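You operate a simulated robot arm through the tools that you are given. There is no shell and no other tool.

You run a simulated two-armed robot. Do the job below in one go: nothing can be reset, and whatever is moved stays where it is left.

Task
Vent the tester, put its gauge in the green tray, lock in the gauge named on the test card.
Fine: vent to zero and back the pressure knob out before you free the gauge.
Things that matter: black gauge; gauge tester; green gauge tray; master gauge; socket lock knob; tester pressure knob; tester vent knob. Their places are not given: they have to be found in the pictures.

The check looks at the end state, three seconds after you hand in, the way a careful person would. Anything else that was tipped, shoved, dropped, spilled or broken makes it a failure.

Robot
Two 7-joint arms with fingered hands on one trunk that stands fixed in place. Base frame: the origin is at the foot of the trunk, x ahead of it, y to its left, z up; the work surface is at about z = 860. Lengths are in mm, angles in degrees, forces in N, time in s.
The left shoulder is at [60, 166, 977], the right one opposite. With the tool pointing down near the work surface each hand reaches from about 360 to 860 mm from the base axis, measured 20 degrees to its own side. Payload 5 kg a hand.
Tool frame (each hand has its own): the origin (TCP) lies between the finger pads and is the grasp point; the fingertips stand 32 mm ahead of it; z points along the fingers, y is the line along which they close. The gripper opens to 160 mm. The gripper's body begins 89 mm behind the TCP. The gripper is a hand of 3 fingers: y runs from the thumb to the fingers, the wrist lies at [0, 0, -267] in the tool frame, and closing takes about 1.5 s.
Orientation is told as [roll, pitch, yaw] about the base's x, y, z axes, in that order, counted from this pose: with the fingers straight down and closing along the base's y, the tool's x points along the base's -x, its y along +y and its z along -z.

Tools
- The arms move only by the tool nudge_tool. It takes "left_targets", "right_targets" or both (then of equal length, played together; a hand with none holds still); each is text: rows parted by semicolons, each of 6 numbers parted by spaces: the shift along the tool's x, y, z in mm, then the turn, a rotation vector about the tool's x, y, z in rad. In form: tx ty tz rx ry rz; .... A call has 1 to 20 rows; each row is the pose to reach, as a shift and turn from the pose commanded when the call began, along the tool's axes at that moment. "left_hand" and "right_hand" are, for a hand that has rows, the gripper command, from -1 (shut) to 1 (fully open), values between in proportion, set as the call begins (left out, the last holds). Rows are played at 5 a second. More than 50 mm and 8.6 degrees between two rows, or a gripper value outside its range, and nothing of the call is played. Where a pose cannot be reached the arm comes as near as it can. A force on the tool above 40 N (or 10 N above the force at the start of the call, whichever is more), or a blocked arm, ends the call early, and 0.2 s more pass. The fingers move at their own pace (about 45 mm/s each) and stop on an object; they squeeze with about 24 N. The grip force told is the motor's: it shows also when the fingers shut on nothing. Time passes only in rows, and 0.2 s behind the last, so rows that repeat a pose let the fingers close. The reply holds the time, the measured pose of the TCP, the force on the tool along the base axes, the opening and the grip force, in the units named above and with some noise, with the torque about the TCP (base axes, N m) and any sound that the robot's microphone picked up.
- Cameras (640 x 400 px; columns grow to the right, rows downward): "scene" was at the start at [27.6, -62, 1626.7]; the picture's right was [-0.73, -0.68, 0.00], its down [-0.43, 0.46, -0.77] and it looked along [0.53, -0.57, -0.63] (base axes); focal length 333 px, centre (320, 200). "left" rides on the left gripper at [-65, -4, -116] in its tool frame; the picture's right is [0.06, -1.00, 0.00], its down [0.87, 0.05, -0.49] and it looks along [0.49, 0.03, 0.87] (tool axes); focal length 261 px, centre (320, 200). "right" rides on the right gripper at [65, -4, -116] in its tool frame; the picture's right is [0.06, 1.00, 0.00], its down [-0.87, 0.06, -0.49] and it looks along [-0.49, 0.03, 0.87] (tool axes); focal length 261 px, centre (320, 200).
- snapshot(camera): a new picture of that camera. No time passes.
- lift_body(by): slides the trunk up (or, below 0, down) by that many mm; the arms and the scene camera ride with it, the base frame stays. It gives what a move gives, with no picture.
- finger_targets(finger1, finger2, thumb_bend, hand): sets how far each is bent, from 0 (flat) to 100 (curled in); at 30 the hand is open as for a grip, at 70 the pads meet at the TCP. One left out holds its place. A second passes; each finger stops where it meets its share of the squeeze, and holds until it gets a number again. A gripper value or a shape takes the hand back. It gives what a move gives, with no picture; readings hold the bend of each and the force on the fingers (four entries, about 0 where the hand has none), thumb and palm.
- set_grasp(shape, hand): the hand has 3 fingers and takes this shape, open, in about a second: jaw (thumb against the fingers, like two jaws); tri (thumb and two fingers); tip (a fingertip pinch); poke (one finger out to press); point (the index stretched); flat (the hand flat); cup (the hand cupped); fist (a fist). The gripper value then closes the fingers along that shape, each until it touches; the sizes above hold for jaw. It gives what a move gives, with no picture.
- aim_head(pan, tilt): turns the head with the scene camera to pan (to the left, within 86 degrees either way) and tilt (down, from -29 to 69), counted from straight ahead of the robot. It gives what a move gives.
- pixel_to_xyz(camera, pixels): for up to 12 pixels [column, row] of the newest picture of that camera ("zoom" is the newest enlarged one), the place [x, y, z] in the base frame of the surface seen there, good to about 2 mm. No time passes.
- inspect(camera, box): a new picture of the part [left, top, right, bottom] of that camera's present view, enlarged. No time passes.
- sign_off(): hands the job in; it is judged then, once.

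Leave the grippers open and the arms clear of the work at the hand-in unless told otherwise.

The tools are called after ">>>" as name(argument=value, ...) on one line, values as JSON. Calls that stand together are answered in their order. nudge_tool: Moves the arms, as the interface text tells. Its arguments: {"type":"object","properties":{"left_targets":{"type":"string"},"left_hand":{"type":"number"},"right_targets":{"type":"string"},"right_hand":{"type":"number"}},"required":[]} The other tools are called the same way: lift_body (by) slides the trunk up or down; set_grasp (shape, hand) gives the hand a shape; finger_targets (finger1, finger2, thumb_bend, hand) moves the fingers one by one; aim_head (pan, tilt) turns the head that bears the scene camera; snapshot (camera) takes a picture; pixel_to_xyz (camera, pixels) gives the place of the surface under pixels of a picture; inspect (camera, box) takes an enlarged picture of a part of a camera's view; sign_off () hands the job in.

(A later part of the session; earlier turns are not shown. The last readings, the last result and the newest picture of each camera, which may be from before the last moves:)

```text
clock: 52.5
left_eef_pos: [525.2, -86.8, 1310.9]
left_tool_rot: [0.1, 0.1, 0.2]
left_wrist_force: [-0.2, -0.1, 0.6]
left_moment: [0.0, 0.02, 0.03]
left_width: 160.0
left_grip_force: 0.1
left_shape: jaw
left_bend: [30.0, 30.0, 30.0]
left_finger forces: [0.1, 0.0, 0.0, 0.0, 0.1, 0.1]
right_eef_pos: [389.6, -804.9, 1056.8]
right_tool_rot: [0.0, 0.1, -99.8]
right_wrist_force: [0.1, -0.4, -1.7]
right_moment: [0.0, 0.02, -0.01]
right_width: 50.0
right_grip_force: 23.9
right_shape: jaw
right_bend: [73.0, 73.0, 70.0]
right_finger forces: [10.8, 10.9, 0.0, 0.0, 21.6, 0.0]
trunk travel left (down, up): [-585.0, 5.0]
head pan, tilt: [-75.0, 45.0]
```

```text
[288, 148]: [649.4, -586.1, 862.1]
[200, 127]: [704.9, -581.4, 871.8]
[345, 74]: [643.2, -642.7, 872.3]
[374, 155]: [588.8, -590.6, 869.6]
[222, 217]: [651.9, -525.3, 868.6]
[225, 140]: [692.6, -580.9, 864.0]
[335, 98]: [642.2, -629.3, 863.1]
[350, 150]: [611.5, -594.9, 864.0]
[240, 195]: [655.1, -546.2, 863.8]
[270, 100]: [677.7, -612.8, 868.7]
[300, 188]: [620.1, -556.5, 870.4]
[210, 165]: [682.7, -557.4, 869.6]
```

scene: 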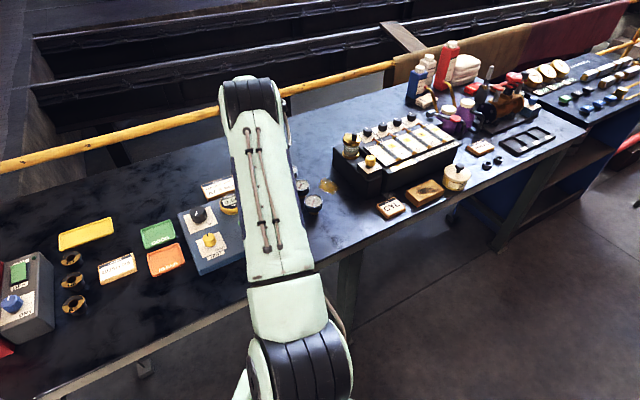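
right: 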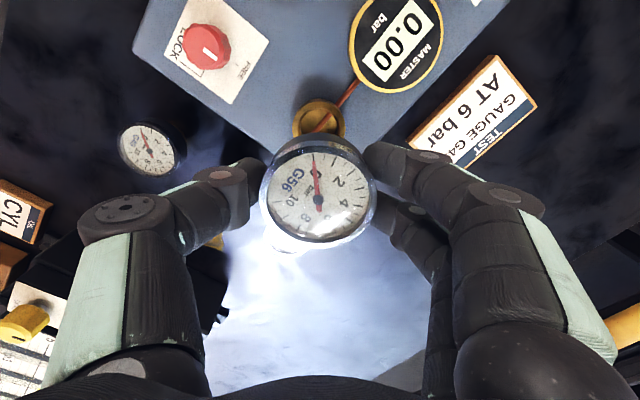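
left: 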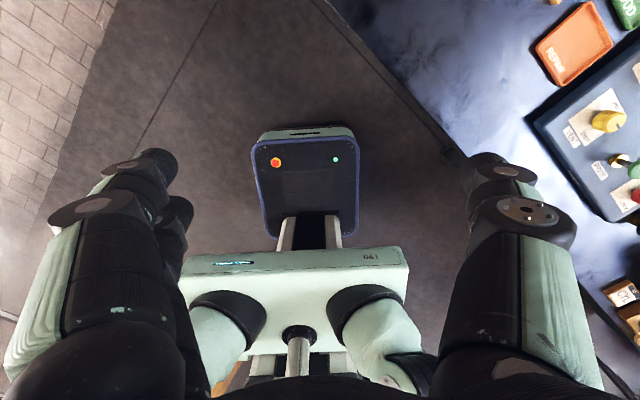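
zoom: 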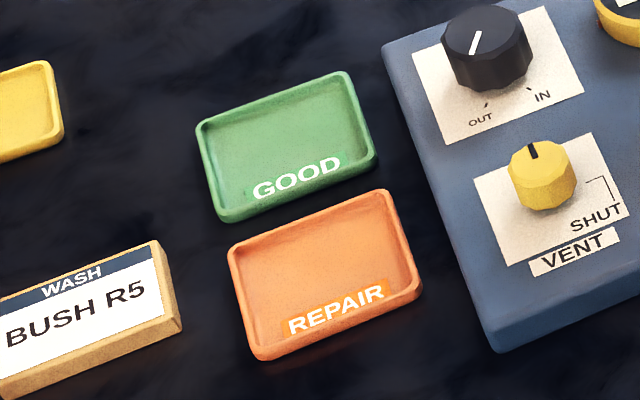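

The green tray is about 87 by 75 mm, centred at (647,-585), with floor z 864 and rim z 871. I'll carry the gauge across at TCP z about 1057 to a point above the tray centre.

>>> nudge_tool(right_targets="26 22 0 0 0 0; 52 43 0 0 0 0; 78 65 0 0 0 0; 104 87 0 0 0 0; 130 108 0 0 0 0; 156 130 0 0 0 0; 182 151 0 0 0 0; 208 173 0 0 0 0; 234 195 0 0 0 0; 260.4 216.3 0 0 0 0; 260.4 216.3 0 0 0 0")

>>> snapshot(camera="right")

>>> snapshot(camera="scene")

```text
clock: 54.9
left_eef_pos: [524.1, -87.4, 1309.0]
left_tool_rot: [-0.1, 0.0, 0.0]
left_wrist_force: [0.4, 0.5, 0.1]
left_moment: [0.03, -0.05, -0.02]
left_width: 160.2
left_grip_force: 0.0
left_shape: jaw
left_bend: [30.0, 30.0, 30.0]
left_finger forces: [0.0, 0.0, 0.1, 0.1, 0.0, 0.0]
right_eef_pos: [646.6, -586.6, 1057.7]
right_tool_rot: [0.0, 0.1, -99.6]
right_wrist_force: [-0.4, -0.1, -1.5]
right_moment: [-0.03, -0.02, 0.0]
right_width: 49.8
right_grip_force: 23.8
right_shape: jaw
right_bend: [73.0, 73.0, 70.0]
right_finger forces: [10.8, 11.0, 0.0, 0.0, 21.5, 0.1]
trunk travel left (down, up): [-585.0, 5.0]
head pan, tilt: [-75.0, 45.0]
```

```text
taken
```

right: 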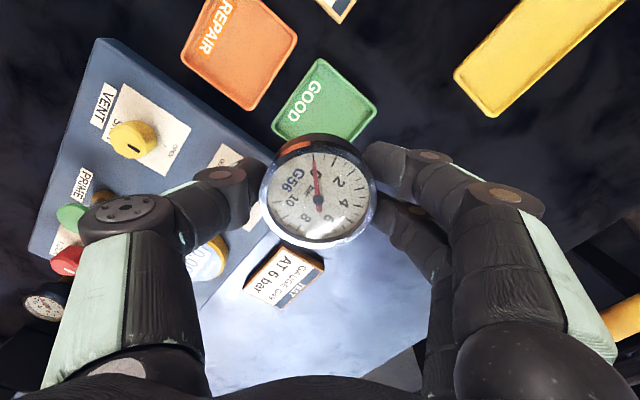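

```text
taken
```

scene: 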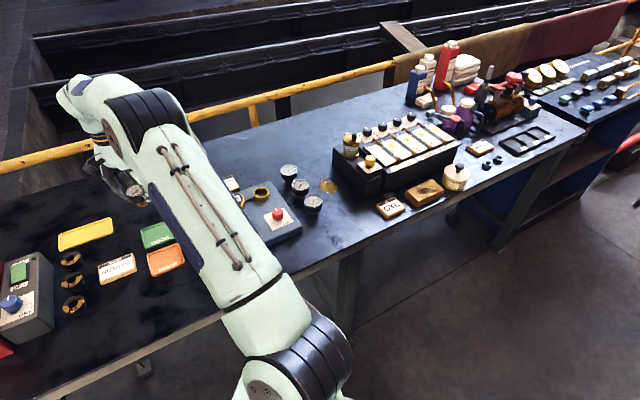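

I'm over the tray. Part of it shows above the gauge, with corners near (320,59), (377,106) and (272,126). I'll measure those to confirm the tray centre from this view.

>>> pixel_to_xyz(camera="right", pixels=[[320, 60], [375, 105], [274, 124], [323, 115], [300, 130], [340, 80], [345, 130], [310, 80]])

```text
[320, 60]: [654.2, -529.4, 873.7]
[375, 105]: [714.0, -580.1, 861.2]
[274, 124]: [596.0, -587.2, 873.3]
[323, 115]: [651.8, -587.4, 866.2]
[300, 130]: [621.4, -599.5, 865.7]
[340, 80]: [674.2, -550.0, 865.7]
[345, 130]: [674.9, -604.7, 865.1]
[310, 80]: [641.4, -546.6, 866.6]
```

Tray centre is about (648.5,-585.5), within 2 mm of where I am. I'll go down to TCP z 925, then the last millimetres slowly.

>>> nudge_tool(right_targets="1.4 1.7 30 0 0 0; 1.4 1.7 60 0 0 0; 1.4 1.7 90 0 0 0; 1.4 1.7 112 0 0 0; 1.4 1.7 125 0 0 0; 1.4 1.7 132 0 0 0; 1.4 1.7 132 0 0 0")

>>> snapshot(camera="right")

>>> inspect(camera="scene", box=[60, 160, 220, 280])

```text
clock: 56.5
left_eef_pos: [525.2, -85.2, 1312.8]
left_tool_rot: [-0.2, 0.1, 0.1]
left_wrist_force: [-0.1, -1.2, 0.5]
left_moment: [0.01, -0.01, -0.01]
left_width: 159.8
left_grip_force: 0.0
left_shape: jaw
left_bend: [30.0, 30.0, 30.0]
left_finger forces: [0.0, 0.0, 0.0, 0.0, 0.0, 0.0]
right_eef_pos: [648.7, -582.0, 925.6]
right_tool_rot: [0.0, 0.0, -99.6]
right_wrist_force: [0.4, -0.2, -2.7]
right_moment: [-0.01, -0.01, 0.03]
right_width: 50.1
right_grip_force: 23.2
right_shape: jaw
right_bend: [73.0, 73.0, 70.0]
right_finger forces: [10.9, 11.0, 0.0, 0.1, 21.5, 0.0]
trunk travel left (down, up): [-585.0, 5.0]
head pan, tilt: [-75.0, 45.0]
```

```text
taken
```

right: 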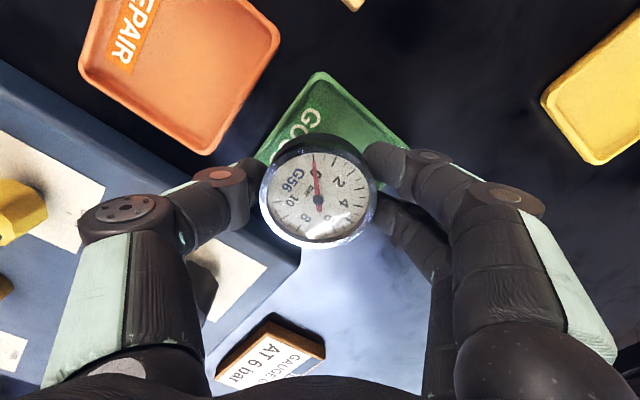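

```text
3.33 times, centred on (140, 220) of scene
```

zoom: 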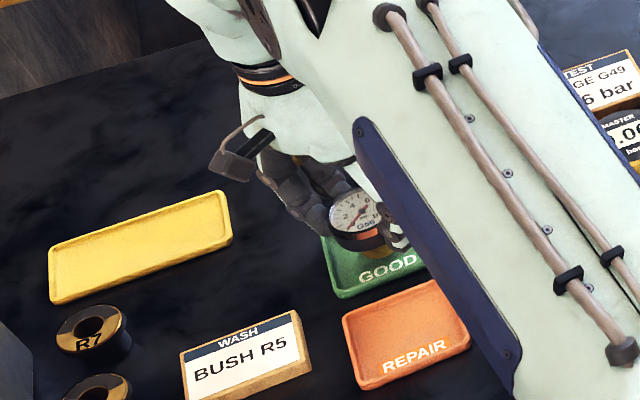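

The gauge hangs just over the tray, a few millimetres off in y. I'll correct that and lower it about 10 mm, watching for contact.

>>> nudge_tool(right_targets="-3 0 3 0 0 0; -3 0 5 0 0 0; -3 0 7 0 0 0; -3 0 8 0 0 0; -3 0 9 0 0 0; -3 0 9 0 0 0")

>>> snapshot(camera="right")

```text
clock: 57.9
left_eef_pos: [525.1, -84.7, 1309.6]
left_tool_rot: [-0.1, 0.2, 0.1]
left_wrist_force: [0.2, -0.1, -0.4]
left_moment: [-0.02, -0.04, -0.02]
left_width: 160.2
left_grip_force: 0.0
left_shape: jaw
left_bend: [30.0, 30.0, 30.0]
left_finger forces: [0.1, 0.0, 0.0, 0.0, 0.0, 0.1]
right_eef_pos: [649.4, -583.8, 917.4]
right_tool_rot: [-0.1, 0.1, -99.6]
right_wrist_force: [-0.6, 0.0, -2.3]
right_moment: [0.03, 0.01, 0.03]
right_width: 50.1
right_grip_force: 23.6
right_shape: jaw
right_bend: [73.0, 73.0, 70.0]
right_finger forces: [10.9, 11.0, 0.0, 0.0, 21.6, 0.0]
trunk travel left (down, up): [-585.0, 5.0]
head pan, tilt: [-75.0, 45.0]
```

```text
taken
```

right: 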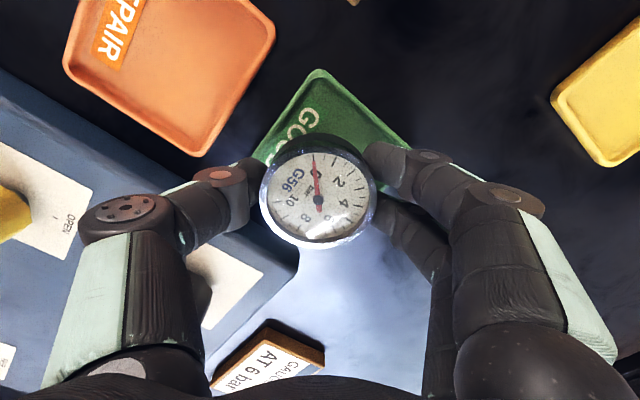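

No contact yet at z 917.4. I'll go down in 1 mm steps until the force changes.

>>> nudge_tool(right_targets="0 0 0.7 0 0 0; 0 0 1.4 0 0 0; 0 0 2 0 0 0; 0 0 2 0 0 0")

>>> nudge_tool(right_targets="0 0 0.5 0 0 0; 0 0 1 0 0 0; 0 0 1.5 0 0 0; 0 0 1.5 0 0 0")

```text
clock: 58.9
left_eef_pos: [524.2, -84.5, 1309.9]
left_tool_rot: [-0.1, 0.0, 0.1]
left_wrist_force: [0.4, -1.0, 0.0]
left_moment: [0.01, -0.02, 0.0]
left_width: 160.0
left_grip_force: 0.1
left_shape: jaw
left_bend: [30.0, 30.0, 30.0]
left_finger forces: [0.0, 0.0, 0.0, 0.1, 0.0, 0.0]
right_eef_pos: [649.4, -583.3, 915.9]
right_tool_rot: [0.1, 0.0, -99.7]
right_wrist_force: [-0.9, 2.1, 4.5]
right_moment: [0.06, 0.03, -0.01]
right_width: 50.0
right_grip_force: 24.2
right_shape: jaw
right_bend: [73.0, 73.0, 70.0]
right_finger forces: [11.2, 11.3, 0.0, 0.0, 22.8, 0.1]
trunk travel left (down, up): [-585.0, 5.0]
head pan, tilt: [-75.0, 45.0]
```

```text
clock: 59.9
left_eef_pos: [524.4, -84.1, 1311.9]
left_tool_rot: [-0.2, 0.0, 0.1]
left_wrist_force: [-0.9, -0.1, 0.9]
left_moment: [-0.01, -0.03, 0.0]
left_width: 160.1
left_grip_force: 0.0
left_shape: jaw
left_bend: [30.0, 30.0, 30.0]
left_finger forces: [0.0, 0.0, 0.0, 0.0, 0.1, 0.0]
right_eef_pos: [648.4, -583.4, 916.7]
right_tool_rot: [0.2, 0.0, -99.7]
right_wrist_force: [0.1, -0.6, 14.1]
right_moment: [-0.01, 0.05, 0.01]
right_width: 50.0
right_grip_force: 24.2
right_shape: jaw
right_bend: [73.0, 73.0, 70.0]
right_finger forces: [12.7, 12.9, 0.1, 0.0, 25.0, 0.0]
trunk travel left (down, up): [-585.0, 5.0]
head pan, tilt: [-75.0, 45.0]
```

The stem is standing on the tray floor (14 N push). I'll ease up 1 mm and open the fingers to 95 mm.

>>> nudge_tool(right_targets="0 0 -1 0 0 0; 0 0 -1.3 0 0 0; 0 0 -1.3 0 0 0")

>>> nudge_tool(right_targets="0 0 0 0 0 0; 0 0 0 0 0 0; 0 0 0 0 0 0; 0 0 0 0 0 0; 0 0 0 0 0 0", right_hand=0.2)

>>> snapshot(camera="right")

```text
clock: 60.7
left_eef_pos: [524.0, -83.8, 1310.8]
left_tool_rot: [-0.1, -0.1, 0.1]
left_wrist_force: [-0.2, -0.4, 0.2]
left_moment: [0.0, -0.01, 0.0]
left_width: 160.0
left_grip_force: 0.2
left_shape: jaw
left_bend: [30.0, 30.0, 30.0]
left_finger forces: [0.0, 0.0, 0.1, 0.1, 0.0, 0.1]
right_eef_pos: [649.1, -583.5, 916.4]
right_tool_rot: [0.0, 0.1, -99.7]
right_wrist_force: [2.7, 1.5, 6.2]
right_moment: [0.02, -0.09, -0.01]
right_width: 50.2
right_grip_force: 23.9
right_shape: jaw
right_bend: [73.0, 73.0, 70.0]
right_finger forces: [13.2, 13.0, 0.0, 0.1, 23.6, 0.0]
trunk travel left (down, up): [-585.0, 5.0]
head pan, tilt: [-75.0, 45.0]
```

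```text
clock: 61.9
left_eef_pos: [525.5, -85.9, 1310.7]
left_tool_rot: [-0.2, 0.1, 0.1]
left_wrist_force: [1.7, -0.4, 0.2]
left_moment: [-0.02, 0.02, 0.0]
left_width: 159.9
left_grip_force: 0.1
left_shape: jaw
left_bend: [30.0, 30.0, 30.0]
left_finger forces: [0.1, 0.0, 0.0, 0.0, 0.0, 0.0]
right_eef_pos: [648.5, -584.8, 916.3]
right_tool_rot: [0.1, 0.1, -99.8]
right_wrist_force: [0.0, -0.5, -0.1]
right_moment: [0.01, 0.01, 0.0]
right_width: 95.7
right_grip_force: 0.0
right_shape: jaw
right_bend: [71.0, 71.0, 70.0]
right_finger forces: [0.0, 0.1, 0.0, 0.1, 0.0, 0.1]
trunk travel left (down, up): [-585.0, 5.0]
head pan, tilt: [-75.0, 45.0]
```

```text
taken
```

right: 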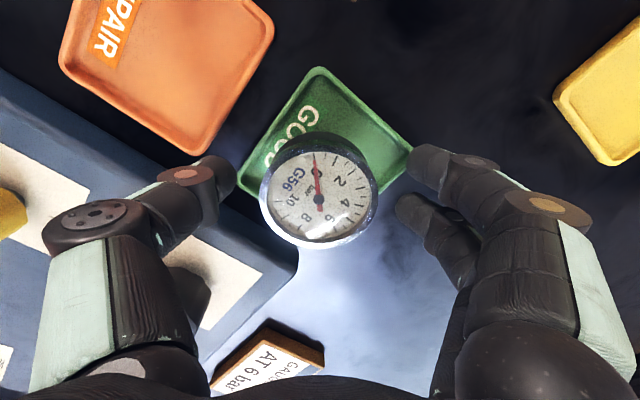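

The gauge stands by itself in the green tray and the fingers are clear of it. I'll rise straight up.

>>> nudge_tool(right_targets="0 0 -15 0 0 0; 0 0 -35 0 0 0; 0 0 -60 0 0 0; 0 0 -90 0 0 0; 0 0 -120 0 0 0; 0 0 -150 0 0 0; 0 0 -150 0 0 0")

>>> snapshot(camera="right")

>>> snapshot(camera="scene")

```text
clock: 63.5
left_eef_pos: [525.2, -86.1, 1310.5]
left_tool_rot: [-0.1, 0.0, 0.1]
left_wrist_force: [-0.5, -0.4, 0.2]
left_moment: [0.03, 0.01, 0.01]
left_width: 159.8
left_grip_force: 0.1
left_shape: jaw
left_bend: [30.0, 30.0, 30.0]
left_finger forces: [0.0, 0.0, 0.0, 0.0, 0.0, 0.0]
right_eef_pos: [647.7, -586.5, 1067.4]
right_tool_rot: [-0.1, 0.1, -99.7]
right_wrist_force: [-0.3, 0.8, -0.7]
right_moment: [0.04, 0.01, 0.01]
right_width: 95.5
right_grip_force: 0.1
right_shape: jaw
right_bend: [71.0, 71.0, 70.0]
right_finger forces: [0.0, 0.0, 0.1, 0.0, 0.0, 0.1]
trunk travel left (down, up): [-585.0, 5.0]
head pan, tilt: [-75.0, 45.0]
```

```text
taken
```

right: 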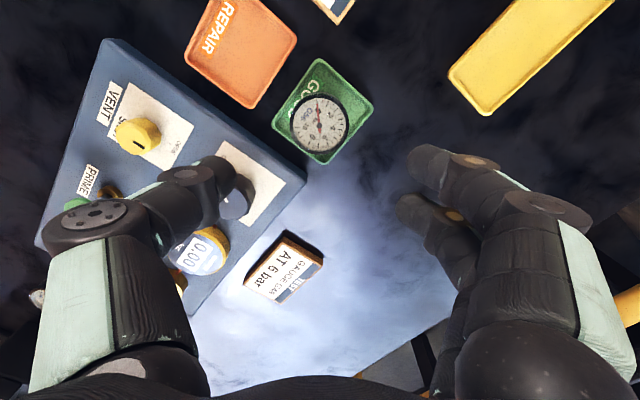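

```text
taken
```

scene: 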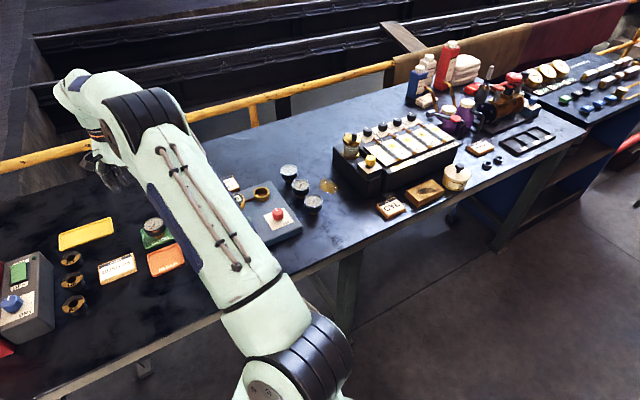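

G56 stands upright in the green tray. With the arm here, the scene view shows the empty socket at about (262,193) and the three spares. I'll zoom in there to measure the socket and G49.

>>> inspect(camera="scene", box=[225, 150, 345, 240])

>>> inspect(camera="scene", box=[240, 170, 290, 210])

>>> inspect(camera="scene", box=[280, 180, 340, 225])

```text
4.44 times, centred on (285, 195) of scene
```

zoom: 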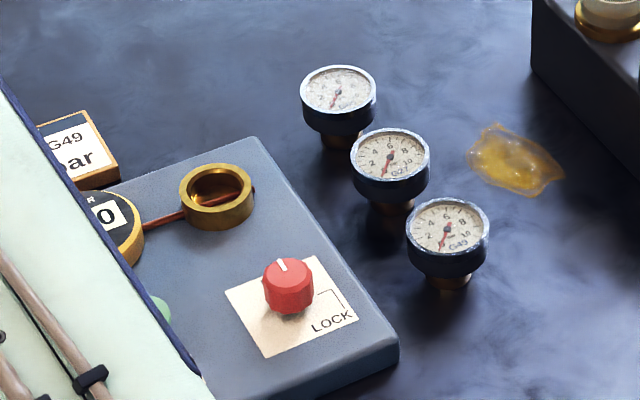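

```text
10.00 times, centred on (265, 190) of scene
```

zoom: 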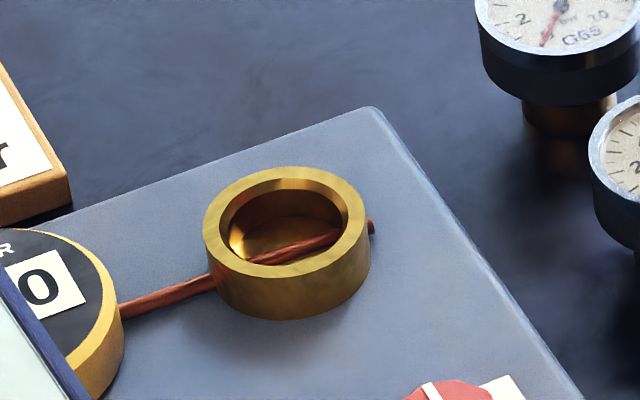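

```text
8.89 times, centred on (310, 202) of scene
```

zoom: 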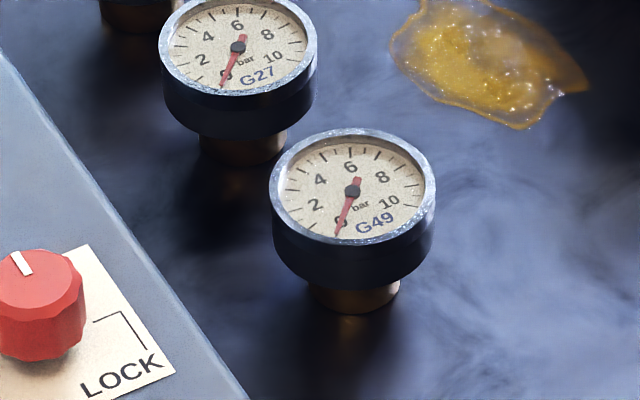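

There's also an oily puddle beyond the gauges to stay away from. I'll measure G49's rim in this zoom first.

>>> pixel_to_xyz(camera="zoom", pixels=[[352, 200], [276, 190], [431, 185], [352, 132], [352, 240], [352, 260], [352, 300], [300, 280], [420, 255], [330, 310], [385, 300], [352, 160]])

>>> inspect(camera="scene", box=[240, 170, 290, 210])

>>> pixel_to_xyz(camera="zoom", pixels=[[212, 230], [360, 220], [285, 171], [285, 270], [286, 180], [232, 232], [345, 210], [285, 300], [260, 235], [290, 225], [218, 215], [355, 240]])

```text
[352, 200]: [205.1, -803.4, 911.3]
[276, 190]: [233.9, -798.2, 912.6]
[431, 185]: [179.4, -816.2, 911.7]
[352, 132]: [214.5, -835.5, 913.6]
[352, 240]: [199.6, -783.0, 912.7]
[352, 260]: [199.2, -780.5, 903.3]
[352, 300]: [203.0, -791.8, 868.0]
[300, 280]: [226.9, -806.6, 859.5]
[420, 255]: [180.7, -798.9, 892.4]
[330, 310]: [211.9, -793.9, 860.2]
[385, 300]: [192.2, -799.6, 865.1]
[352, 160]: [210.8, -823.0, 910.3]
```

```text
10.00 times, centred on (265, 190) of scene
```

zoom: 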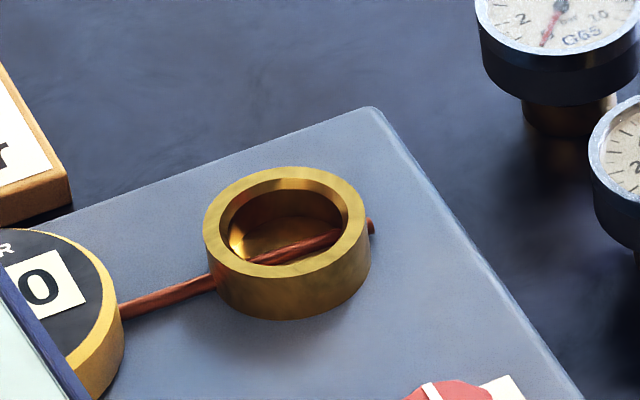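

```text
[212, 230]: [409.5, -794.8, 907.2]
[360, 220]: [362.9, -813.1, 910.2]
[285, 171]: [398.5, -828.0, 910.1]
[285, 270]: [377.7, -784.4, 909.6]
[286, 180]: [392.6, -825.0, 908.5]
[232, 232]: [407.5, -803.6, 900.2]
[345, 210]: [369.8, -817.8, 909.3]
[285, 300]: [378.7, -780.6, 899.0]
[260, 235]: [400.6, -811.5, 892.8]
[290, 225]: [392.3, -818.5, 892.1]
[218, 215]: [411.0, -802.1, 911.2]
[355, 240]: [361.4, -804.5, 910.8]
```

G49's centre is (206.9,-808.2) with its rim at z 912.5. The socket ring's centre is about (388,-805), its top at z 910, its hole about 38 mm across and the stem about 31 mm. G27 stands 87 mm behind G49, so I'll grip G49 along the tester's left-right axis (yaw -47). Moving above G49 now.

>>> nudge_tool(right_targets="-22.5 -30.5 0 0 0 -0.071; -45 -61 0 0 0 -0.142; -67.6 -91.6 0 0 0 -0.212; -90 -122 0 0 0 -0.283; -112.6 -152.7 0 0 0 -0.354; -135 -183.3 0 0 0 -0.425; -157.7 -213.8 0 0 0 -0.495; -180.2 -244.4 0 0 0 -0.566; -202.7 -275 0 0 0 -0.637; -225.2 -305.5 5 0 0 -0.708; -247.8 -336 10 0 0 -0.778; -270.3 -366.6 15 0 0 -0.849; -292.8 -397.1 20 0 0 -0.92; -292.8 -397.1 20 0 0 -0.92", right_hand=0.1)

>>> snapshot(camera="right")

>>> snapshot(camera="scene")

>>> inspect(camera="right", box=[240, 90, 400, 190])

```text
clock: 66.5
left_eef_pos: [525.7, -84.4, 1310.0]
left_tool_rot: [-0.1, 0.1, 0.1]
left_wrist_force: [-0.6, -0.3, 0.8]
left_moment: [-0.01, 0.01, -0.01]
left_width: 160.0
left_grip_force: 0.1
left_shape: jaw
left_bend: [30.0, 30.0, 30.0]
left_finger forces: [0.1, 0.0, 0.0, 0.0, 0.0, 0.1]
right_eef_pos: [207.9, -806.6, 1045.8]
right_tool_rot: [0.0, -0.1, -46.9]
right_wrist_force: [0.4, 0.4, 0.9]
right_moment: [0.0, 0.01, -0.01]
right_width: 88.6
right_grip_force: 0.0
right_shape: jaw
right_bend: [72.0, 72.0, 70.0]
right_finger forces: [0.0, 0.0, 0.0, 0.0, 0.0, 0.0]
trunk travel left (down, up): [-585.0, 5.0]
head pan, tilt: [-75.0, 45.0]
```

```text
taken
```

right: 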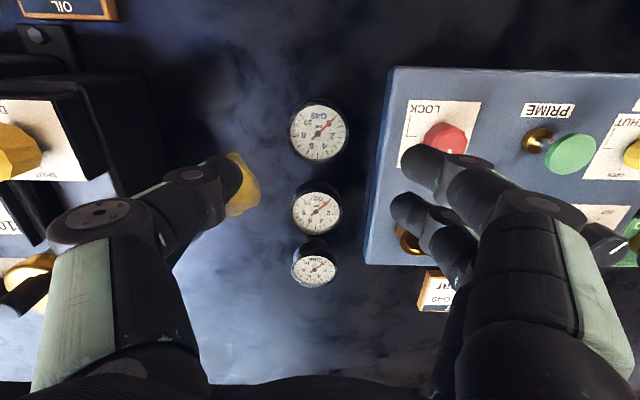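

```text
taken
```

scene: 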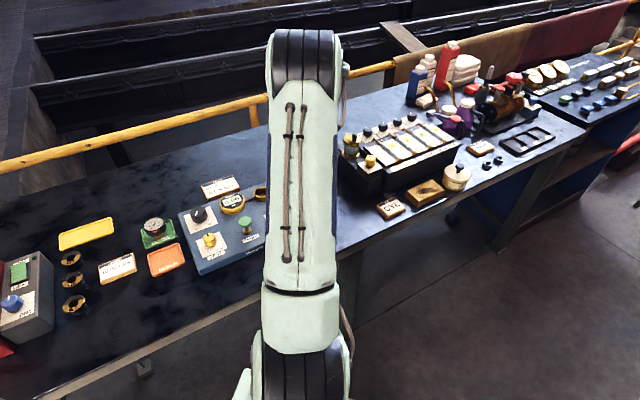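

```text
4.00 times, centred on (320, 140) of right
```

zoom: 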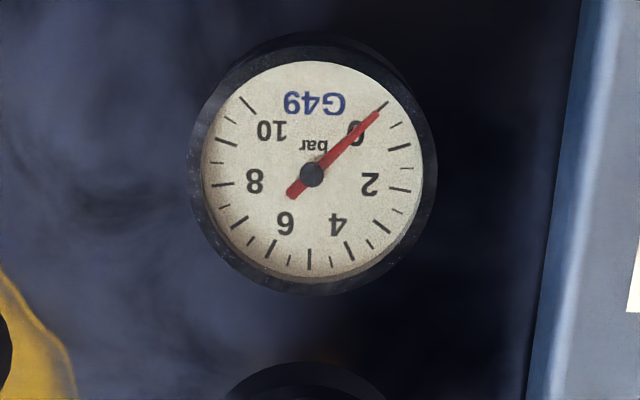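

G49 is under the hand, its dial aligned with the tester. I'll measure its rim for fine centring.

>>> pixel_to_xyz(camera="zoom", pixels=[[312, 200], [195, 172], [430, 172], [312, 52], [312, 287], [225, 90], [400, 90], [230, 250], [395, 250], [560, 300], [520, 200], [312, 380]])

```text
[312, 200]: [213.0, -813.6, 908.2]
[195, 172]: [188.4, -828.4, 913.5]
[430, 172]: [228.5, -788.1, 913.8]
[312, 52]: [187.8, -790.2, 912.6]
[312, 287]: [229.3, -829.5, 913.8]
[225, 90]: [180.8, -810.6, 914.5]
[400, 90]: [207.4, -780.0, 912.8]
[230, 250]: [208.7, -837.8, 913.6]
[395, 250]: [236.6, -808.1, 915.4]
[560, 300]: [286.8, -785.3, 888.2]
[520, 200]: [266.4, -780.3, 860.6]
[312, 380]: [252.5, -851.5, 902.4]
```

Centre is (208.4,-809.1). I'll correct by about 1.5 mm and go down to TCP z 916, with the tips near z 884, clear of the tester's edge by about 17 mm.

>>> nudge_tool(right_targets="-1.3 -1.5 30 0 0 0; -1.3 -1.5 60 0 0 0; -1.3 -1.5 90 0 0 0; -1.3 -1.5 112 0 0 0; -1.3 -1.5 124 0 0 0; -1.3 -1.5 130 0 0 0; -1.3 -1.5 130 0 0 0")

>>> snapshot(camera="right")

```text
clock: 68.1
left_eef_pos: [525.5, -84.8, 1311.6]
left_tool_rot: [-0.1, 0.1, 0.2]
left_wrist_force: [0.4, 0.8, -0.2]
left_moment: [0.0, 0.01, 0.0]
left_width: 159.8
left_grip_force: 0.1
left_shape: jaw
left_bend: [30.0, 30.0, 30.0]
left_finger forces: [0.0, 0.0, 0.0, 0.0, 0.0, 0.0]
right_eef_pos: [208.1, -810.6, 916.9]
right_tool_rot: [0.1, -0.1, -47.0]
right_wrist_force: [0.2, 0.0, -0.6]
right_moment: [0.0, 0.01, 0.0]
right_width: 88.4
right_grip_force: 0.0
right_shape: jaw
right_bend: [72.0, 72.0, 70.0]
right_finger forces: [0.1, 0.1, 0.0, 0.1, 0.1, 0.0]
trunk travel left (down, up): [-585.0, 5.0]
head pan, tilt: [-75.0, 45.0]
```

```text
taken
```

right: 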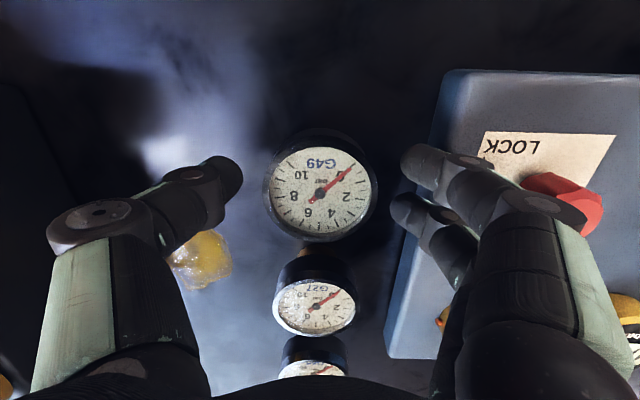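

G49 is well centred at (320,192) between thumb and fingers. I'll close.

>>> nudge_tool(right_targets="0 0 0 0 0 0; 0 0 0 0 0 0; 0 0 0 0 0 0; 0 0 0 0 0 0; 0 0 0 0 0 0; 0 0 0 0 0 0; 0 0 0 0 0 0", right_hand=-1)

>>> nudge_tool(right_targets="0 0 -5 0 0 0; 0 0 -12 0 0 0; 0 0 -22 0 0 0; 0 0 -40 0 0 0; 0 0 -70 0 0 0; 0 0 -100 0 0 0; 0 0 -130 0 0 0; 0 0 -130 0 0 0")

>>> snapshot(camera="right")

```text
clock: 69.7
left_eef_pos: [524.6, -85.8, 1311.0]
left_tool_rot: [0.0, 0.1, 0.2]
left_wrist_force: [-0.3, -0.4, -0.6]
left_moment: [0.04, 0.01, 0.02]
left_width: 159.9
left_grip_force: 0.0
left_shape: jaw
left_bend: [30.0, 30.0, 30.0]
left_finger forces: [0.1, 0.0, 0.1, 0.1, 0.1, 0.0]
right_eef_pos: [207.3, -809.8, 917.0]
right_tool_rot: [0.1, -0.1, -46.9]
right_wrist_force: [0.3, 0.8, -0.8]
right_moment: [0.0, 0.04, 0.01]
right_width: 50.4
right_grip_force: 23.9
right_shape: jaw
right_bend: [73.0, 73.0, 70.0]
right_finger forces: [10.4, 10.8, 0.0, 0.0, 21.5, 0.0]
trunk travel left (down, up): [-585.0, 5.0]
head pan, tilt: [-75.0, 45.0]
```

```text
clock: 71.5
left_eef_pos: [525.7, -85.3, 1310.7]
left_tool_rot: [0.2, 0.1, 0.2]
left_wrist_force: [0.4, -0.6, 0.1]
left_moment: [0.01, 0.0, 0.03]
left_width: 159.7
left_grip_force: 0.1
left_shape: jaw
left_bend: [30.0, 30.0, 30.0]
left_finger forces: [0.1, 0.1, 0.0, 0.0, 0.1, 0.0]
right_eef_pos: [207.0, -810.6, 1045.7]
right_tool_rot: [0.1, 0.1, -46.9]
right_wrist_force: [0.0, -0.7, -2.4]
right_moment: [0.01, -0.01, 0.04]
right_width: 50.4
right_grip_force: 24.5
right_shape: jaw
right_bend: [73.0, 73.0, 70.0]
right_finger forces: [10.6, 10.9, 0.0, 0.0, 21.5, 0.0]
trunk travel left (down, up): [-585.0, 5.0]
head pan, tilt: [-75.0, 45.0]
```

```text
taken
```

right: 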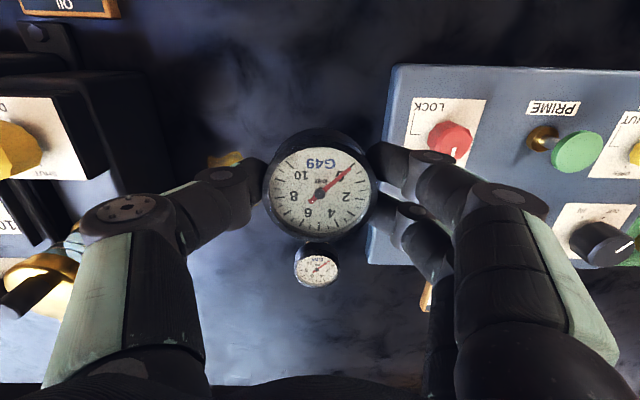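

G49 is in hand (about 2.4 N) and the neighbours still stand. I'll zoom on the dial to see exactly how it sits in the hand.

>>> inspect(camera="right", box=[240, 120, 400, 250])

>>> pixel_to_xyz(camera="zoom", pixels=[[323, 260], [160, 215], [480, 215], [320, 80], [320, 350], [200, 110], [445, 110], [200, 325], [445, 325]])

```text
3.08 times, centred on (320, 185) of right
```

zoom: 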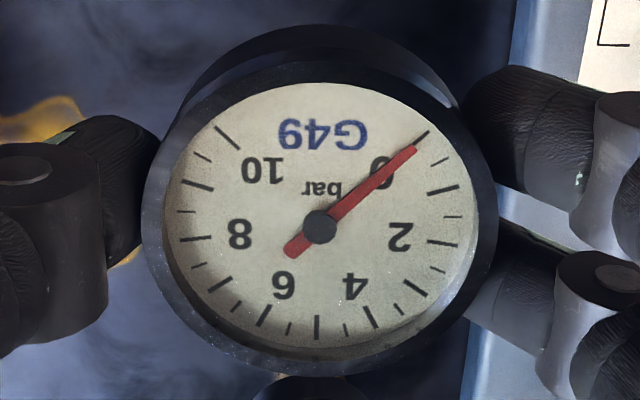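

```text
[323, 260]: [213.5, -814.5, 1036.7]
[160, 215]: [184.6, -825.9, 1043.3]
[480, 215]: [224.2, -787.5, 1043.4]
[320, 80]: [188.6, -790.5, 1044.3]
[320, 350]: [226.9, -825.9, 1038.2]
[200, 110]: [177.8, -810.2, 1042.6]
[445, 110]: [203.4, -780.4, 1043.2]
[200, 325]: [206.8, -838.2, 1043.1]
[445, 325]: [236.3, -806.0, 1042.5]
```

G49 sits about 1.7 mm toward tool +x in the hand. I'll move so that its centre comes over the socket centre at (388.7,-805.3), keeping yaw -47 and the height.

>>> nudge_tool(right_targets="-20 22 -5 0 0 0; -41 45 -10 0 0 0; -61 68 -10 0 0 0; -81 90 -10 0 0 0; -102 113 -10 0 0 0; -122.1 135.6 -10 0 0 0; -122.1 135.6 -10 0 0 0")

>>> snapshot(camera="right")

>>> inspect(camera="right", box=[240, 60, 400, 160])

>>> snapshot(camera="scene")

```text
clock: 73.1
left_eef_pos: [524.4, -85.8, 1311.3]
left_tool_rot: [-0.1, -0.1, 0.0]
left_wrist_force: [-0.2, 0.1, 0.2]
left_moment: [-0.02, -0.05, 0.02]
left_width: 159.9
left_grip_force: 0.1
left_shape: jaw
left_bend: [30.0, 30.0, 30.0]
left_finger forces: [0.1, 0.1, 0.0, 0.0, 0.0, 0.1]
right_eef_pos: [389.0, -802.7, 1053.1]
right_tool_rot: [0.2, 0.0, -47.0]
right_wrist_force: [0.4, -0.9, -1.7]
right_moment: [0.03, -0.02, -0.01]
right_width: 50.1
right_grip_force: 24.1
right_shape: jaw
right_bend: [73.0, 73.0, 70.0]
right_finger forces: [10.7, 11.0, 0.1, 0.1, 21.7, 0.0]
trunk travel left (down, up): [-585.0, 5.0]
head pan, tilt: [-75.0, 45.0]
```

```text
taken
```

right: 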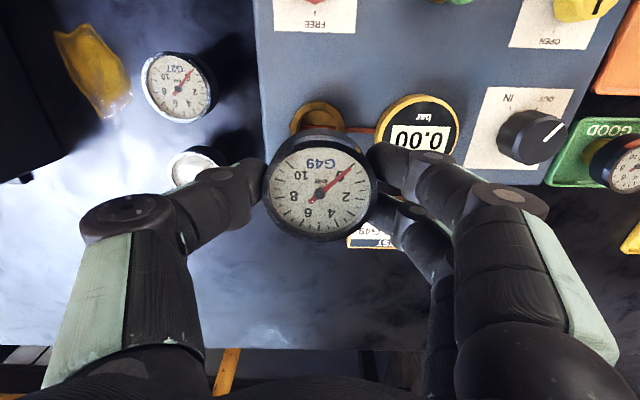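

```text
4.00 times, centred on (320, 110) of right
```

zoom: 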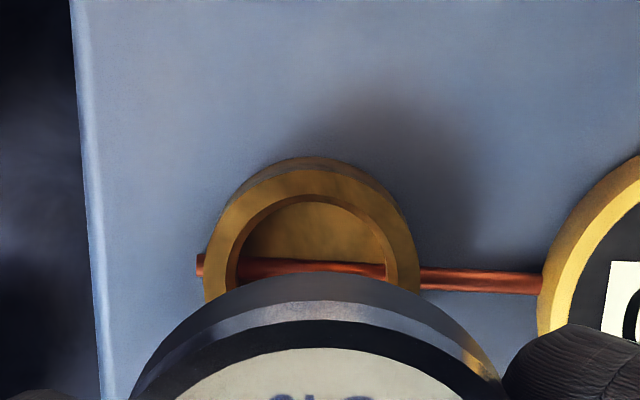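

```text
taken
```

scene: 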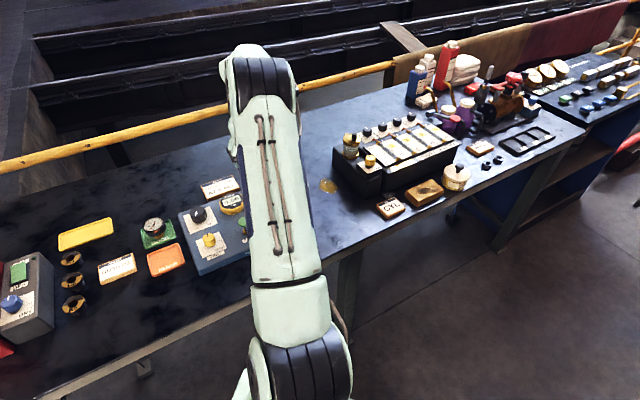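

The ring shows above the gauge: its outer edges are at zoom (207,272) and (417,272), its near edge at (312,168). I'll measure these to line up the gauge.

>>> pixel_to_xyz(camera="zoom", pixels=[[212, 275], [412, 275], [312, 176], [312, 190], [226, 230], [398, 230], [240, 200], [375, 195], [312, 225], [312, 168]])

```text
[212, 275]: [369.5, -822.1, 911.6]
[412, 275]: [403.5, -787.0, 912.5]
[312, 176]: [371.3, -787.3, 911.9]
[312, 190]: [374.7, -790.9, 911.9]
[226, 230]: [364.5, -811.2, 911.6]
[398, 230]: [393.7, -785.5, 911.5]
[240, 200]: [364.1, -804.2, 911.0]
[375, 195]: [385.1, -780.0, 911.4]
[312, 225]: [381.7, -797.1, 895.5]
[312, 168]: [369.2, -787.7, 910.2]
```

Ring centre in this view is about (386.5,-804.3). For consistency I'll measure the held gauge's rim in the same pose.

>>> inspect(camera="right", box=[240, 120, 400, 250])

>>> pixel_to_xyz(camera="zoom", pixels=[[155, 215], [485, 215], [200, 110], [445, 110], [200, 325], [445, 325], [320, 75], [180, 140], [462, 300], [175, 300], [465, 140], [320, 362]])

```text
3.08 times, centred on (320, 185) of right
```

zoom: 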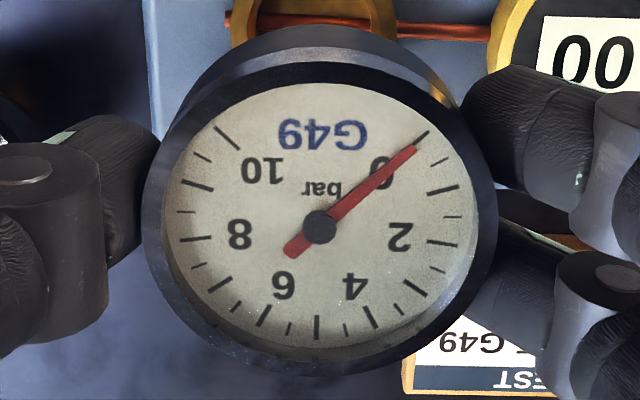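

```text
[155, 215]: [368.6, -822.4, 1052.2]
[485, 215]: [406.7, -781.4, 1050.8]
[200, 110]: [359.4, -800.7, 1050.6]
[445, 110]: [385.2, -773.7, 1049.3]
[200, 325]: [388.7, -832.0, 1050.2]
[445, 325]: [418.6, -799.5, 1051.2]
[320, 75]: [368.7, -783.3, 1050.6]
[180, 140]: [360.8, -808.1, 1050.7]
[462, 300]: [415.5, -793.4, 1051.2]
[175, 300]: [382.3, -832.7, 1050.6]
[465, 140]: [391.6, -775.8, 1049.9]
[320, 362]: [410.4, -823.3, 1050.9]
```

The gauge centre is now at (388.1,-802.2), so it needs about (-1,-2.5). I'll apply that and lower until the stem is just above the ring, TCP z about 972.

>>> nudge_tool(right_targets="-1.3 -2.4 15 0 0 0; -1.3 -2.4 35 0 0 0; -1.3 -2.4 55 0 0 0; -1.3 -2.4 70 0 0 0; -1.3 -2.4 80 0 0 0; -1.3 -2.4 80 0 0 0")

>>> snapshot(camera="right")

>>> inspect(camera="right", box=[240, 60, 400, 160])

```text
clock: 74.5
left_eef_pos: [524.0, -86.0, 1312.1]
left_tool_rot: [-0.1, 0.1, 0.1]
left_wrist_force: [-0.4, -0.3, -0.3]
left_moment: [-0.03, 0.01, -0.01]
left_width: 160.0
left_grip_force: 0.0
left_shape: jaw
left_bend: [30.0, 30.0, 30.0]
left_finger forces: [0.0, 0.0, 0.1, 0.1, 0.0, 0.1]
right_eef_pos: [390.1, -807.7, 973.5]
right_tool_rot: [0.1, 0.0, -46.9]
right_wrist_force: [-0.6, 0.1, -1.7]
right_moment: [-0.02, -0.02, -0.02]
right_width: 50.4
right_grip_force: 23.9
right_shape: jaw
right_bend: [73.0, 73.0, 70.0]
right_finger forces: [10.8, 11.0, 0.0, 0.1, 21.6, 0.0]
trunk travel left (down, up): [-585.0, 5.0]
head pan, tilt: [-75.0, 45.0]
```

```text
taken
```

right: 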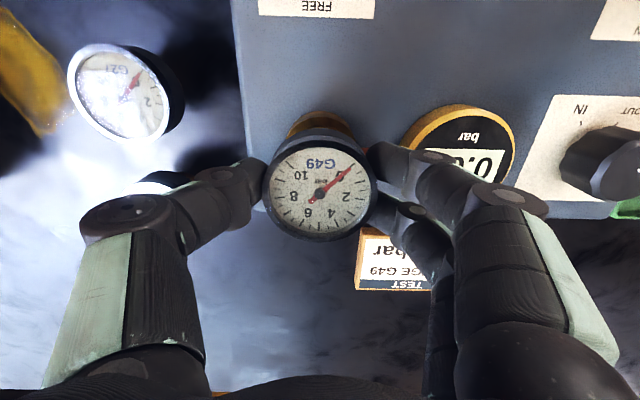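

```text
4.00 times, centred on (320, 110) of right
```

zoom: 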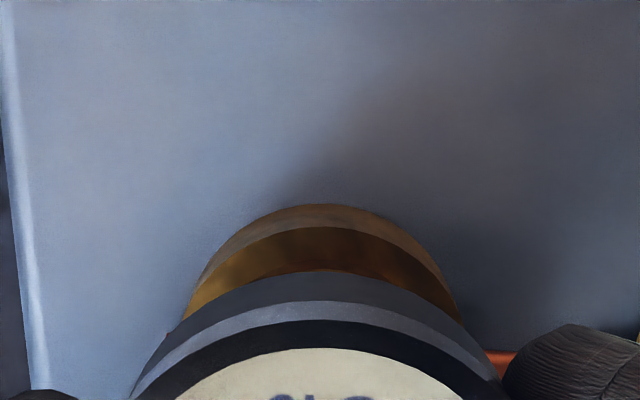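

The hand seems to have settled about 2 mm further back. I'll check the ring arc (apex near zoom (320,229)) and take a fresh pose reading before inserting.

>>> pixel_to_xyz(camera="zoom", pixels=[[320, 234], [320, 245], [250, 252], [390, 252], [210, 285], [435, 285], [192, 310], [452, 310], [320, 215], [320, 290]])

>>> inspect(camera="right", box=[240, 120, 400, 250])

>>> pixel_to_xyz(camera="zoom", pixels=[[155, 215], [485, 215], [200, 110], [445, 110], [200, 325], [445, 325], [320, 75], [180, 140], [462, 300], [175, 300], [465, 140], [320, 362]])

```text
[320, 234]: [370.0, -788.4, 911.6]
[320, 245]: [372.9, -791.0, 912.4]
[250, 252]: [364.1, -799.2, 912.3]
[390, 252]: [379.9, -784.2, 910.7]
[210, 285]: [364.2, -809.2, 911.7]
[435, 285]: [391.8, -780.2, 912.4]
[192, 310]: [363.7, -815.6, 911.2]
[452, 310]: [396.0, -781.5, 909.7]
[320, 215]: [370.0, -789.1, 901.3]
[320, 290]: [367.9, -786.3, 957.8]
```

```text
3.08 times, centred on (320, 185) of right
```

zoom: 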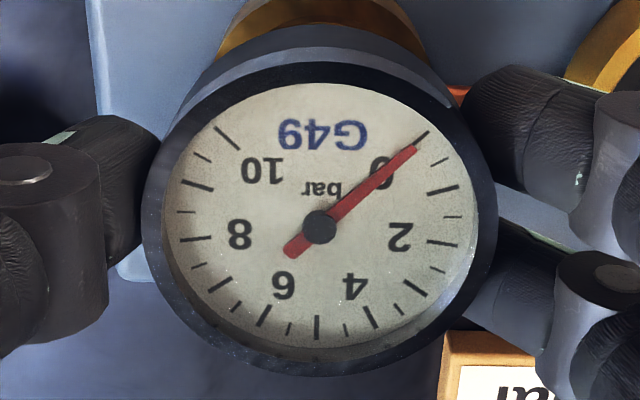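

```text
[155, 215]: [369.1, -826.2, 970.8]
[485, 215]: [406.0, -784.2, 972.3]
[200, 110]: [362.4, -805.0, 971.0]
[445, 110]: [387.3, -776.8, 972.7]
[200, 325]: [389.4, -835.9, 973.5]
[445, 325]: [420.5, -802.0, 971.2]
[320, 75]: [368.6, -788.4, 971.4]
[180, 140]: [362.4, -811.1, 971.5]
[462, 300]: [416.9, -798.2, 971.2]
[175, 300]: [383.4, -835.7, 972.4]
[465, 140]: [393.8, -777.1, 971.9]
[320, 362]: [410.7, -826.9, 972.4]
```

The gauge is about 2 mm too far back. I'll correct (tool x +1.9, y -0.6) and lower slowly into the ring, watching the forces.

>>> nudge_tool(right_targets="1.9 -0.6 0 0 0 0; 1.9 -0.6 0 0 0 0; 1.9 -0.6 3 0 0 0; 1.9 -0.6 6 0 0 0; 1.9 -0.6 9 0 0 0; 1.9 -0.6 12 0 0 0; 1.9 -0.6 12 0 0 0")

>>> snapshot(camera="right")

```text
clock: 76.1
left_eef_pos: [525.1, -84.6, 1310.5]
left_tool_rot: [0.0, 0.0, 0.0]
left_wrist_force: [0.3, 0.0, 0.2]
left_moment: [-0.04, 0.03, 0.0]
left_width: 159.8
left_grip_force: 0.1
left_shape: jaw
left_bend: [30.0, 30.0, 30.0]
left_finger forces: [0.1, 0.0, 0.1, 0.0, 0.0, 0.1]
right_eef_pos: [388.4, -806.2, 962.5]
right_tool_rot: [0.1, 0.0, -47.0]
right_wrist_force: [0.1, -0.3, -2.2]
right_moment: [0.0, 0.0, -0.07]
right_width: 50.3
right_grip_force: 24.0
right_shape: jaw
right_bend: [73.0, 73.0, 70.0]
right_finger forces: [10.6, 11.0, 0.1, 0.0, 21.7, 0.0]
trunk travel left (down, up): [-585.0, 5.0]
head pan, tilt: [-75.0, 45.0]
```

```text
taken
```

right: 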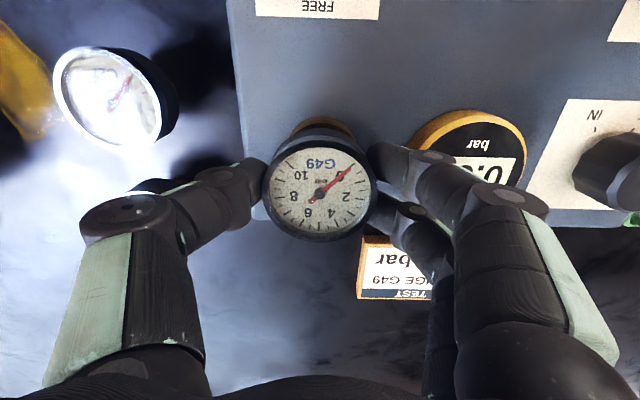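

There's no contact force and the stem has begun to enter the ring. I'll keep lowering slowly.

>>> nudge_tool(right_targets="0 0 2 0 0 0; 0 0 4 0 0 0; 0 0 6 0 0 0; 0 0 8 0 0 0; 0 0 8 0 0 0")

>>> nudge_tool(right_targets="0 0 1 0 0 0; 0 0 2 0 0 0; 0 0 3 0 0 0; 0 0 3 0 0 0")

```text
clock: 77.3
left_eef_pos: [525.2, -84.3, 1311.3]
left_tool_rot: [-0.1, 0.1, 0.1]
left_wrist_force: [0.0, -0.6, 0.4]
left_moment: [-0.02, -0.02, -0.01]
left_width: 159.8
left_grip_force: 0.1
left_shape: jaw
left_bend: [30.0, 30.0, 30.0]
left_finger forces: [0.1, 0.0, 0.0, 0.1, 0.0, 0.0]
right_eef_pos: [386.7, -808.0, 955.8]
right_tool_rot: [0.1, 0.0, -46.9]
right_wrist_force: [-0.8, 0.3, -2.4]
right_moment: [0.01, -0.02, -0.01]
right_width: 50.1
right_grip_force: 23.9
right_shape: jaw
right_bend: [73.0, 73.0, 70.0]
right_finger forces: [10.7, 11.0, 0.1, 0.0, 21.5, 0.0]
trunk travel left (down, up): [-585.0, 5.0]
head pan, tilt: [-75.0, 45.0]
```

```text
clock: 78.3
left_eef_pos: [525.8, -85.1, 1310.6]
left_tool_rot: [-0.1, 0.1, 0.0]
left_wrist_force: [-0.2, 0.2, -1.2]
left_moment: [0.01, 0.0, 0.0]
left_width: 159.9
left_grip_force: 0.0
left_shape: jaw
left_bend: [30.0, 30.0, 30.0]
left_finger forces: [0.1, 0.0, 0.1, 0.1, 0.0, 0.0]
right_eef_pos: [386.6, -807.0, 952.3]
right_tool_rot: [0.1, 0.1, -47.0]
right_wrist_force: [-0.1, -0.8, -1.3]
right_moment: [-0.03, -0.01, 0.02]
right_width: 50.3
right_grip_force: 23.9
right_shape: jaw
right_bend: [73.0, 73.0, 70.0]
right_finger forces: [10.8, 11.1, 0.1, 0.0, 21.5, 0.0]
trunk travel left (down, up): [-585.0, 5.0]
head pan, tilt: [-75.0, 45.0]
```

It's deep in the socket now with no side load, at z 952. I expect seating near z 950, so I'll continue in small steps.

>>> nudge_tool(right_targets="0 0 0.7 0 0 0; 0 0 1.4 0 0 0; 0 0 2 0 0 0; 0 0 2 0 0 0")

>>> nudge_tool(right_targets="0 0 0.7 0 0 0; 0 0 1.4 0 0 0; 0 0 2 0 0 0; 0 0 2 0 0 0")

```text
clock: 79.3
left_eef_pos: [525.1, -85.0, 1311.0]
left_tool_rot: [-0.1, 0.2, 0.1]
left_wrist_force: [-0.6, 0.4, 0.2]
left_moment: [-0.01, -0.02, -0.03]
left_width: 159.9
left_grip_force: 0.1
left_shape: jaw
left_bend: [30.0, 30.0, 30.0]
left_finger forces: [0.1, 0.0, 0.0, 0.1, 0.0, 0.0]
right_eef_pos: [387.2, -806.3, 950.2]
right_tool_rot: [0.1, 0.0, -47.0]
right_wrist_force: [-0.3, -0.5, -1.3]
right_moment: [0.0, -0.03, 0.0]
right_width: 50.1
right_grip_force: 23.7
right_shape: jaw
right_bend: [73.0, 73.0, 70.0]
right_finger forces: [11.0, 11.5, 0.1, 0.0, 21.7, 0.0]
trunk travel left (down, up): [-585.0, 5.0]
head pan, tilt: [-75.0, 45.0]
```

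```text
clock: 80.3
left_eef_pos: [524.7, -85.1, 1310.0]
left_tool_rot: [-0.1, 0.0, 0.1]
left_wrist_force: [-0.6, 0.7, -0.3]
left_moment: [-0.02, 0.0, 0.02]
left_width: 159.9
left_grip_force: 0.1
left_shape: jaw
left_bend: [30.0, 30.0, 30.0]
left_finger forces: [0.0, 0.1, 0.0, 0.0, 0.1, 0.0]
right_eef_pos: [387.5, -805.8, 949.4]
right_tool_rot: [0.0, -0.1, -47.0]
right_wrist_force: [-0.9, -1.1, 4.7]
right_moment: [-0.04, -0.02, 0.01]
right_width: 50.4
right_grip_force: 23.6
right_shape: jaw
right_bend: [73.0, 73.0, 70.0]
right_finger forces: [11.3, 11.7, 0.1, 0.0, 22.6, 0.1]
trunk travel left (down, up): [-585.0, 5.0]
head pan, tilt: [-75.0, 45.0]
```

Contact begins at z 949.4, right where G56 had been seated. I'll press slightly more to confirm it's fully down, then ease off and let go.

>>> nudge_tool(right_targets="0 0 0.7 0 0 0; 0 0 1.4 0 0 0; 0 0 1.4 0 0 0")

>>> nudge_tool(right_targets="0 0 -0.7 0 0 0; 0 0 -1.4 0 0 0; 0 0 -1.4 0 0 0")

>>> inspect(camera="right", box=[240, 100, 400, 250])

```text
clock: 81.1
left_eef_pos: [523.8, -83.9, 1312.3]
left_tool_rot: [-0.1, 0.0, 0.1]
left_wrist_force: [0.3, -0.2, 1.1]
left_moment: [-0.02, 0.01, -0.01]
left_width: 159.8
left_grip_force: 0.1
left_shape: jaw
left_bend: [30.0, 30.0, 30.0]
left_finger forces: [0.0, 0.0, 0.0, 0.1, 0.0, 0.0]
right_eef_pos: [387.3, -805.7, 948.9]
right_tool_rot: [0.0, -0.1, -47.0]
right_wrist_force: [0.2, -0.7, 14.8]
right_moment: [0.0, -0.02, 0.01]
right_width: 50.4
right_grip_force: 24.1
right_shape: jaw
right_bend: [74.0, 73.0, 70.0]
right_finger forces: [12.8, 13.1, 0.1, 0.0, 25.0, 0.1]
trunk travel left (down, up): [-585.0, 5.0]
head pan, tilt: [-75.0, 45.0]
```

```text
clock: 81.9
left_eef_pos: [524.7, -84.4, 1311.1]
left_tool_rot: [-0.1, 0.0, 0.1]
left_wrist_force: [0.0, 0.8, 0.9]
left_moment: [-0.01, -0.01, -0.01]
left_width: 160.1
left_grip_force: 0.2
left_shape: jaw
left_bend: [30.0, 30.0, 30.0]
left_finger forces: [0.0, 0.1, 0.0, 0.1, 0.1, 0.1]
right_eef_pos: [387.5, -806.2, 949.4]
right_tool_rot: [0.0, 0.0, -47.1]
right_wrist_force: [1.1, -1.9, 11.3]
right_moment: [-0.05, 0.0, -0.02]
right_width: 50.7
right_grip_force: 24.2
right_shape: jaw
right_bend: [74.0, 73.0, 70.0]
right_finger forces: [12.3, 13.3, 0.0, 0.1, 25.1, 0.1]
trunk travel left (down, up): [-585.0, 5.0]
head pan, tilt: [-75.0, 45.0]
```

```text
2.67 times, centred on (320, 175) of right
```

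zoom: 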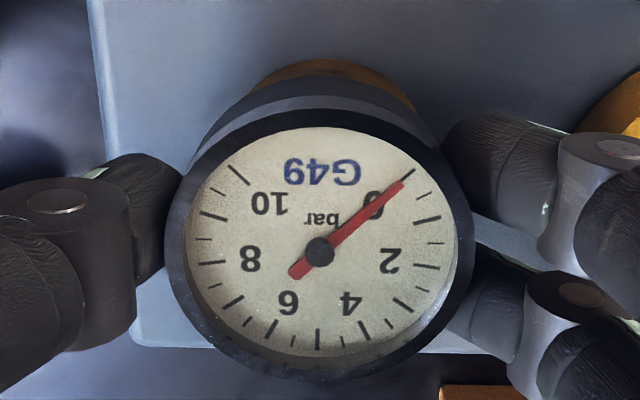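

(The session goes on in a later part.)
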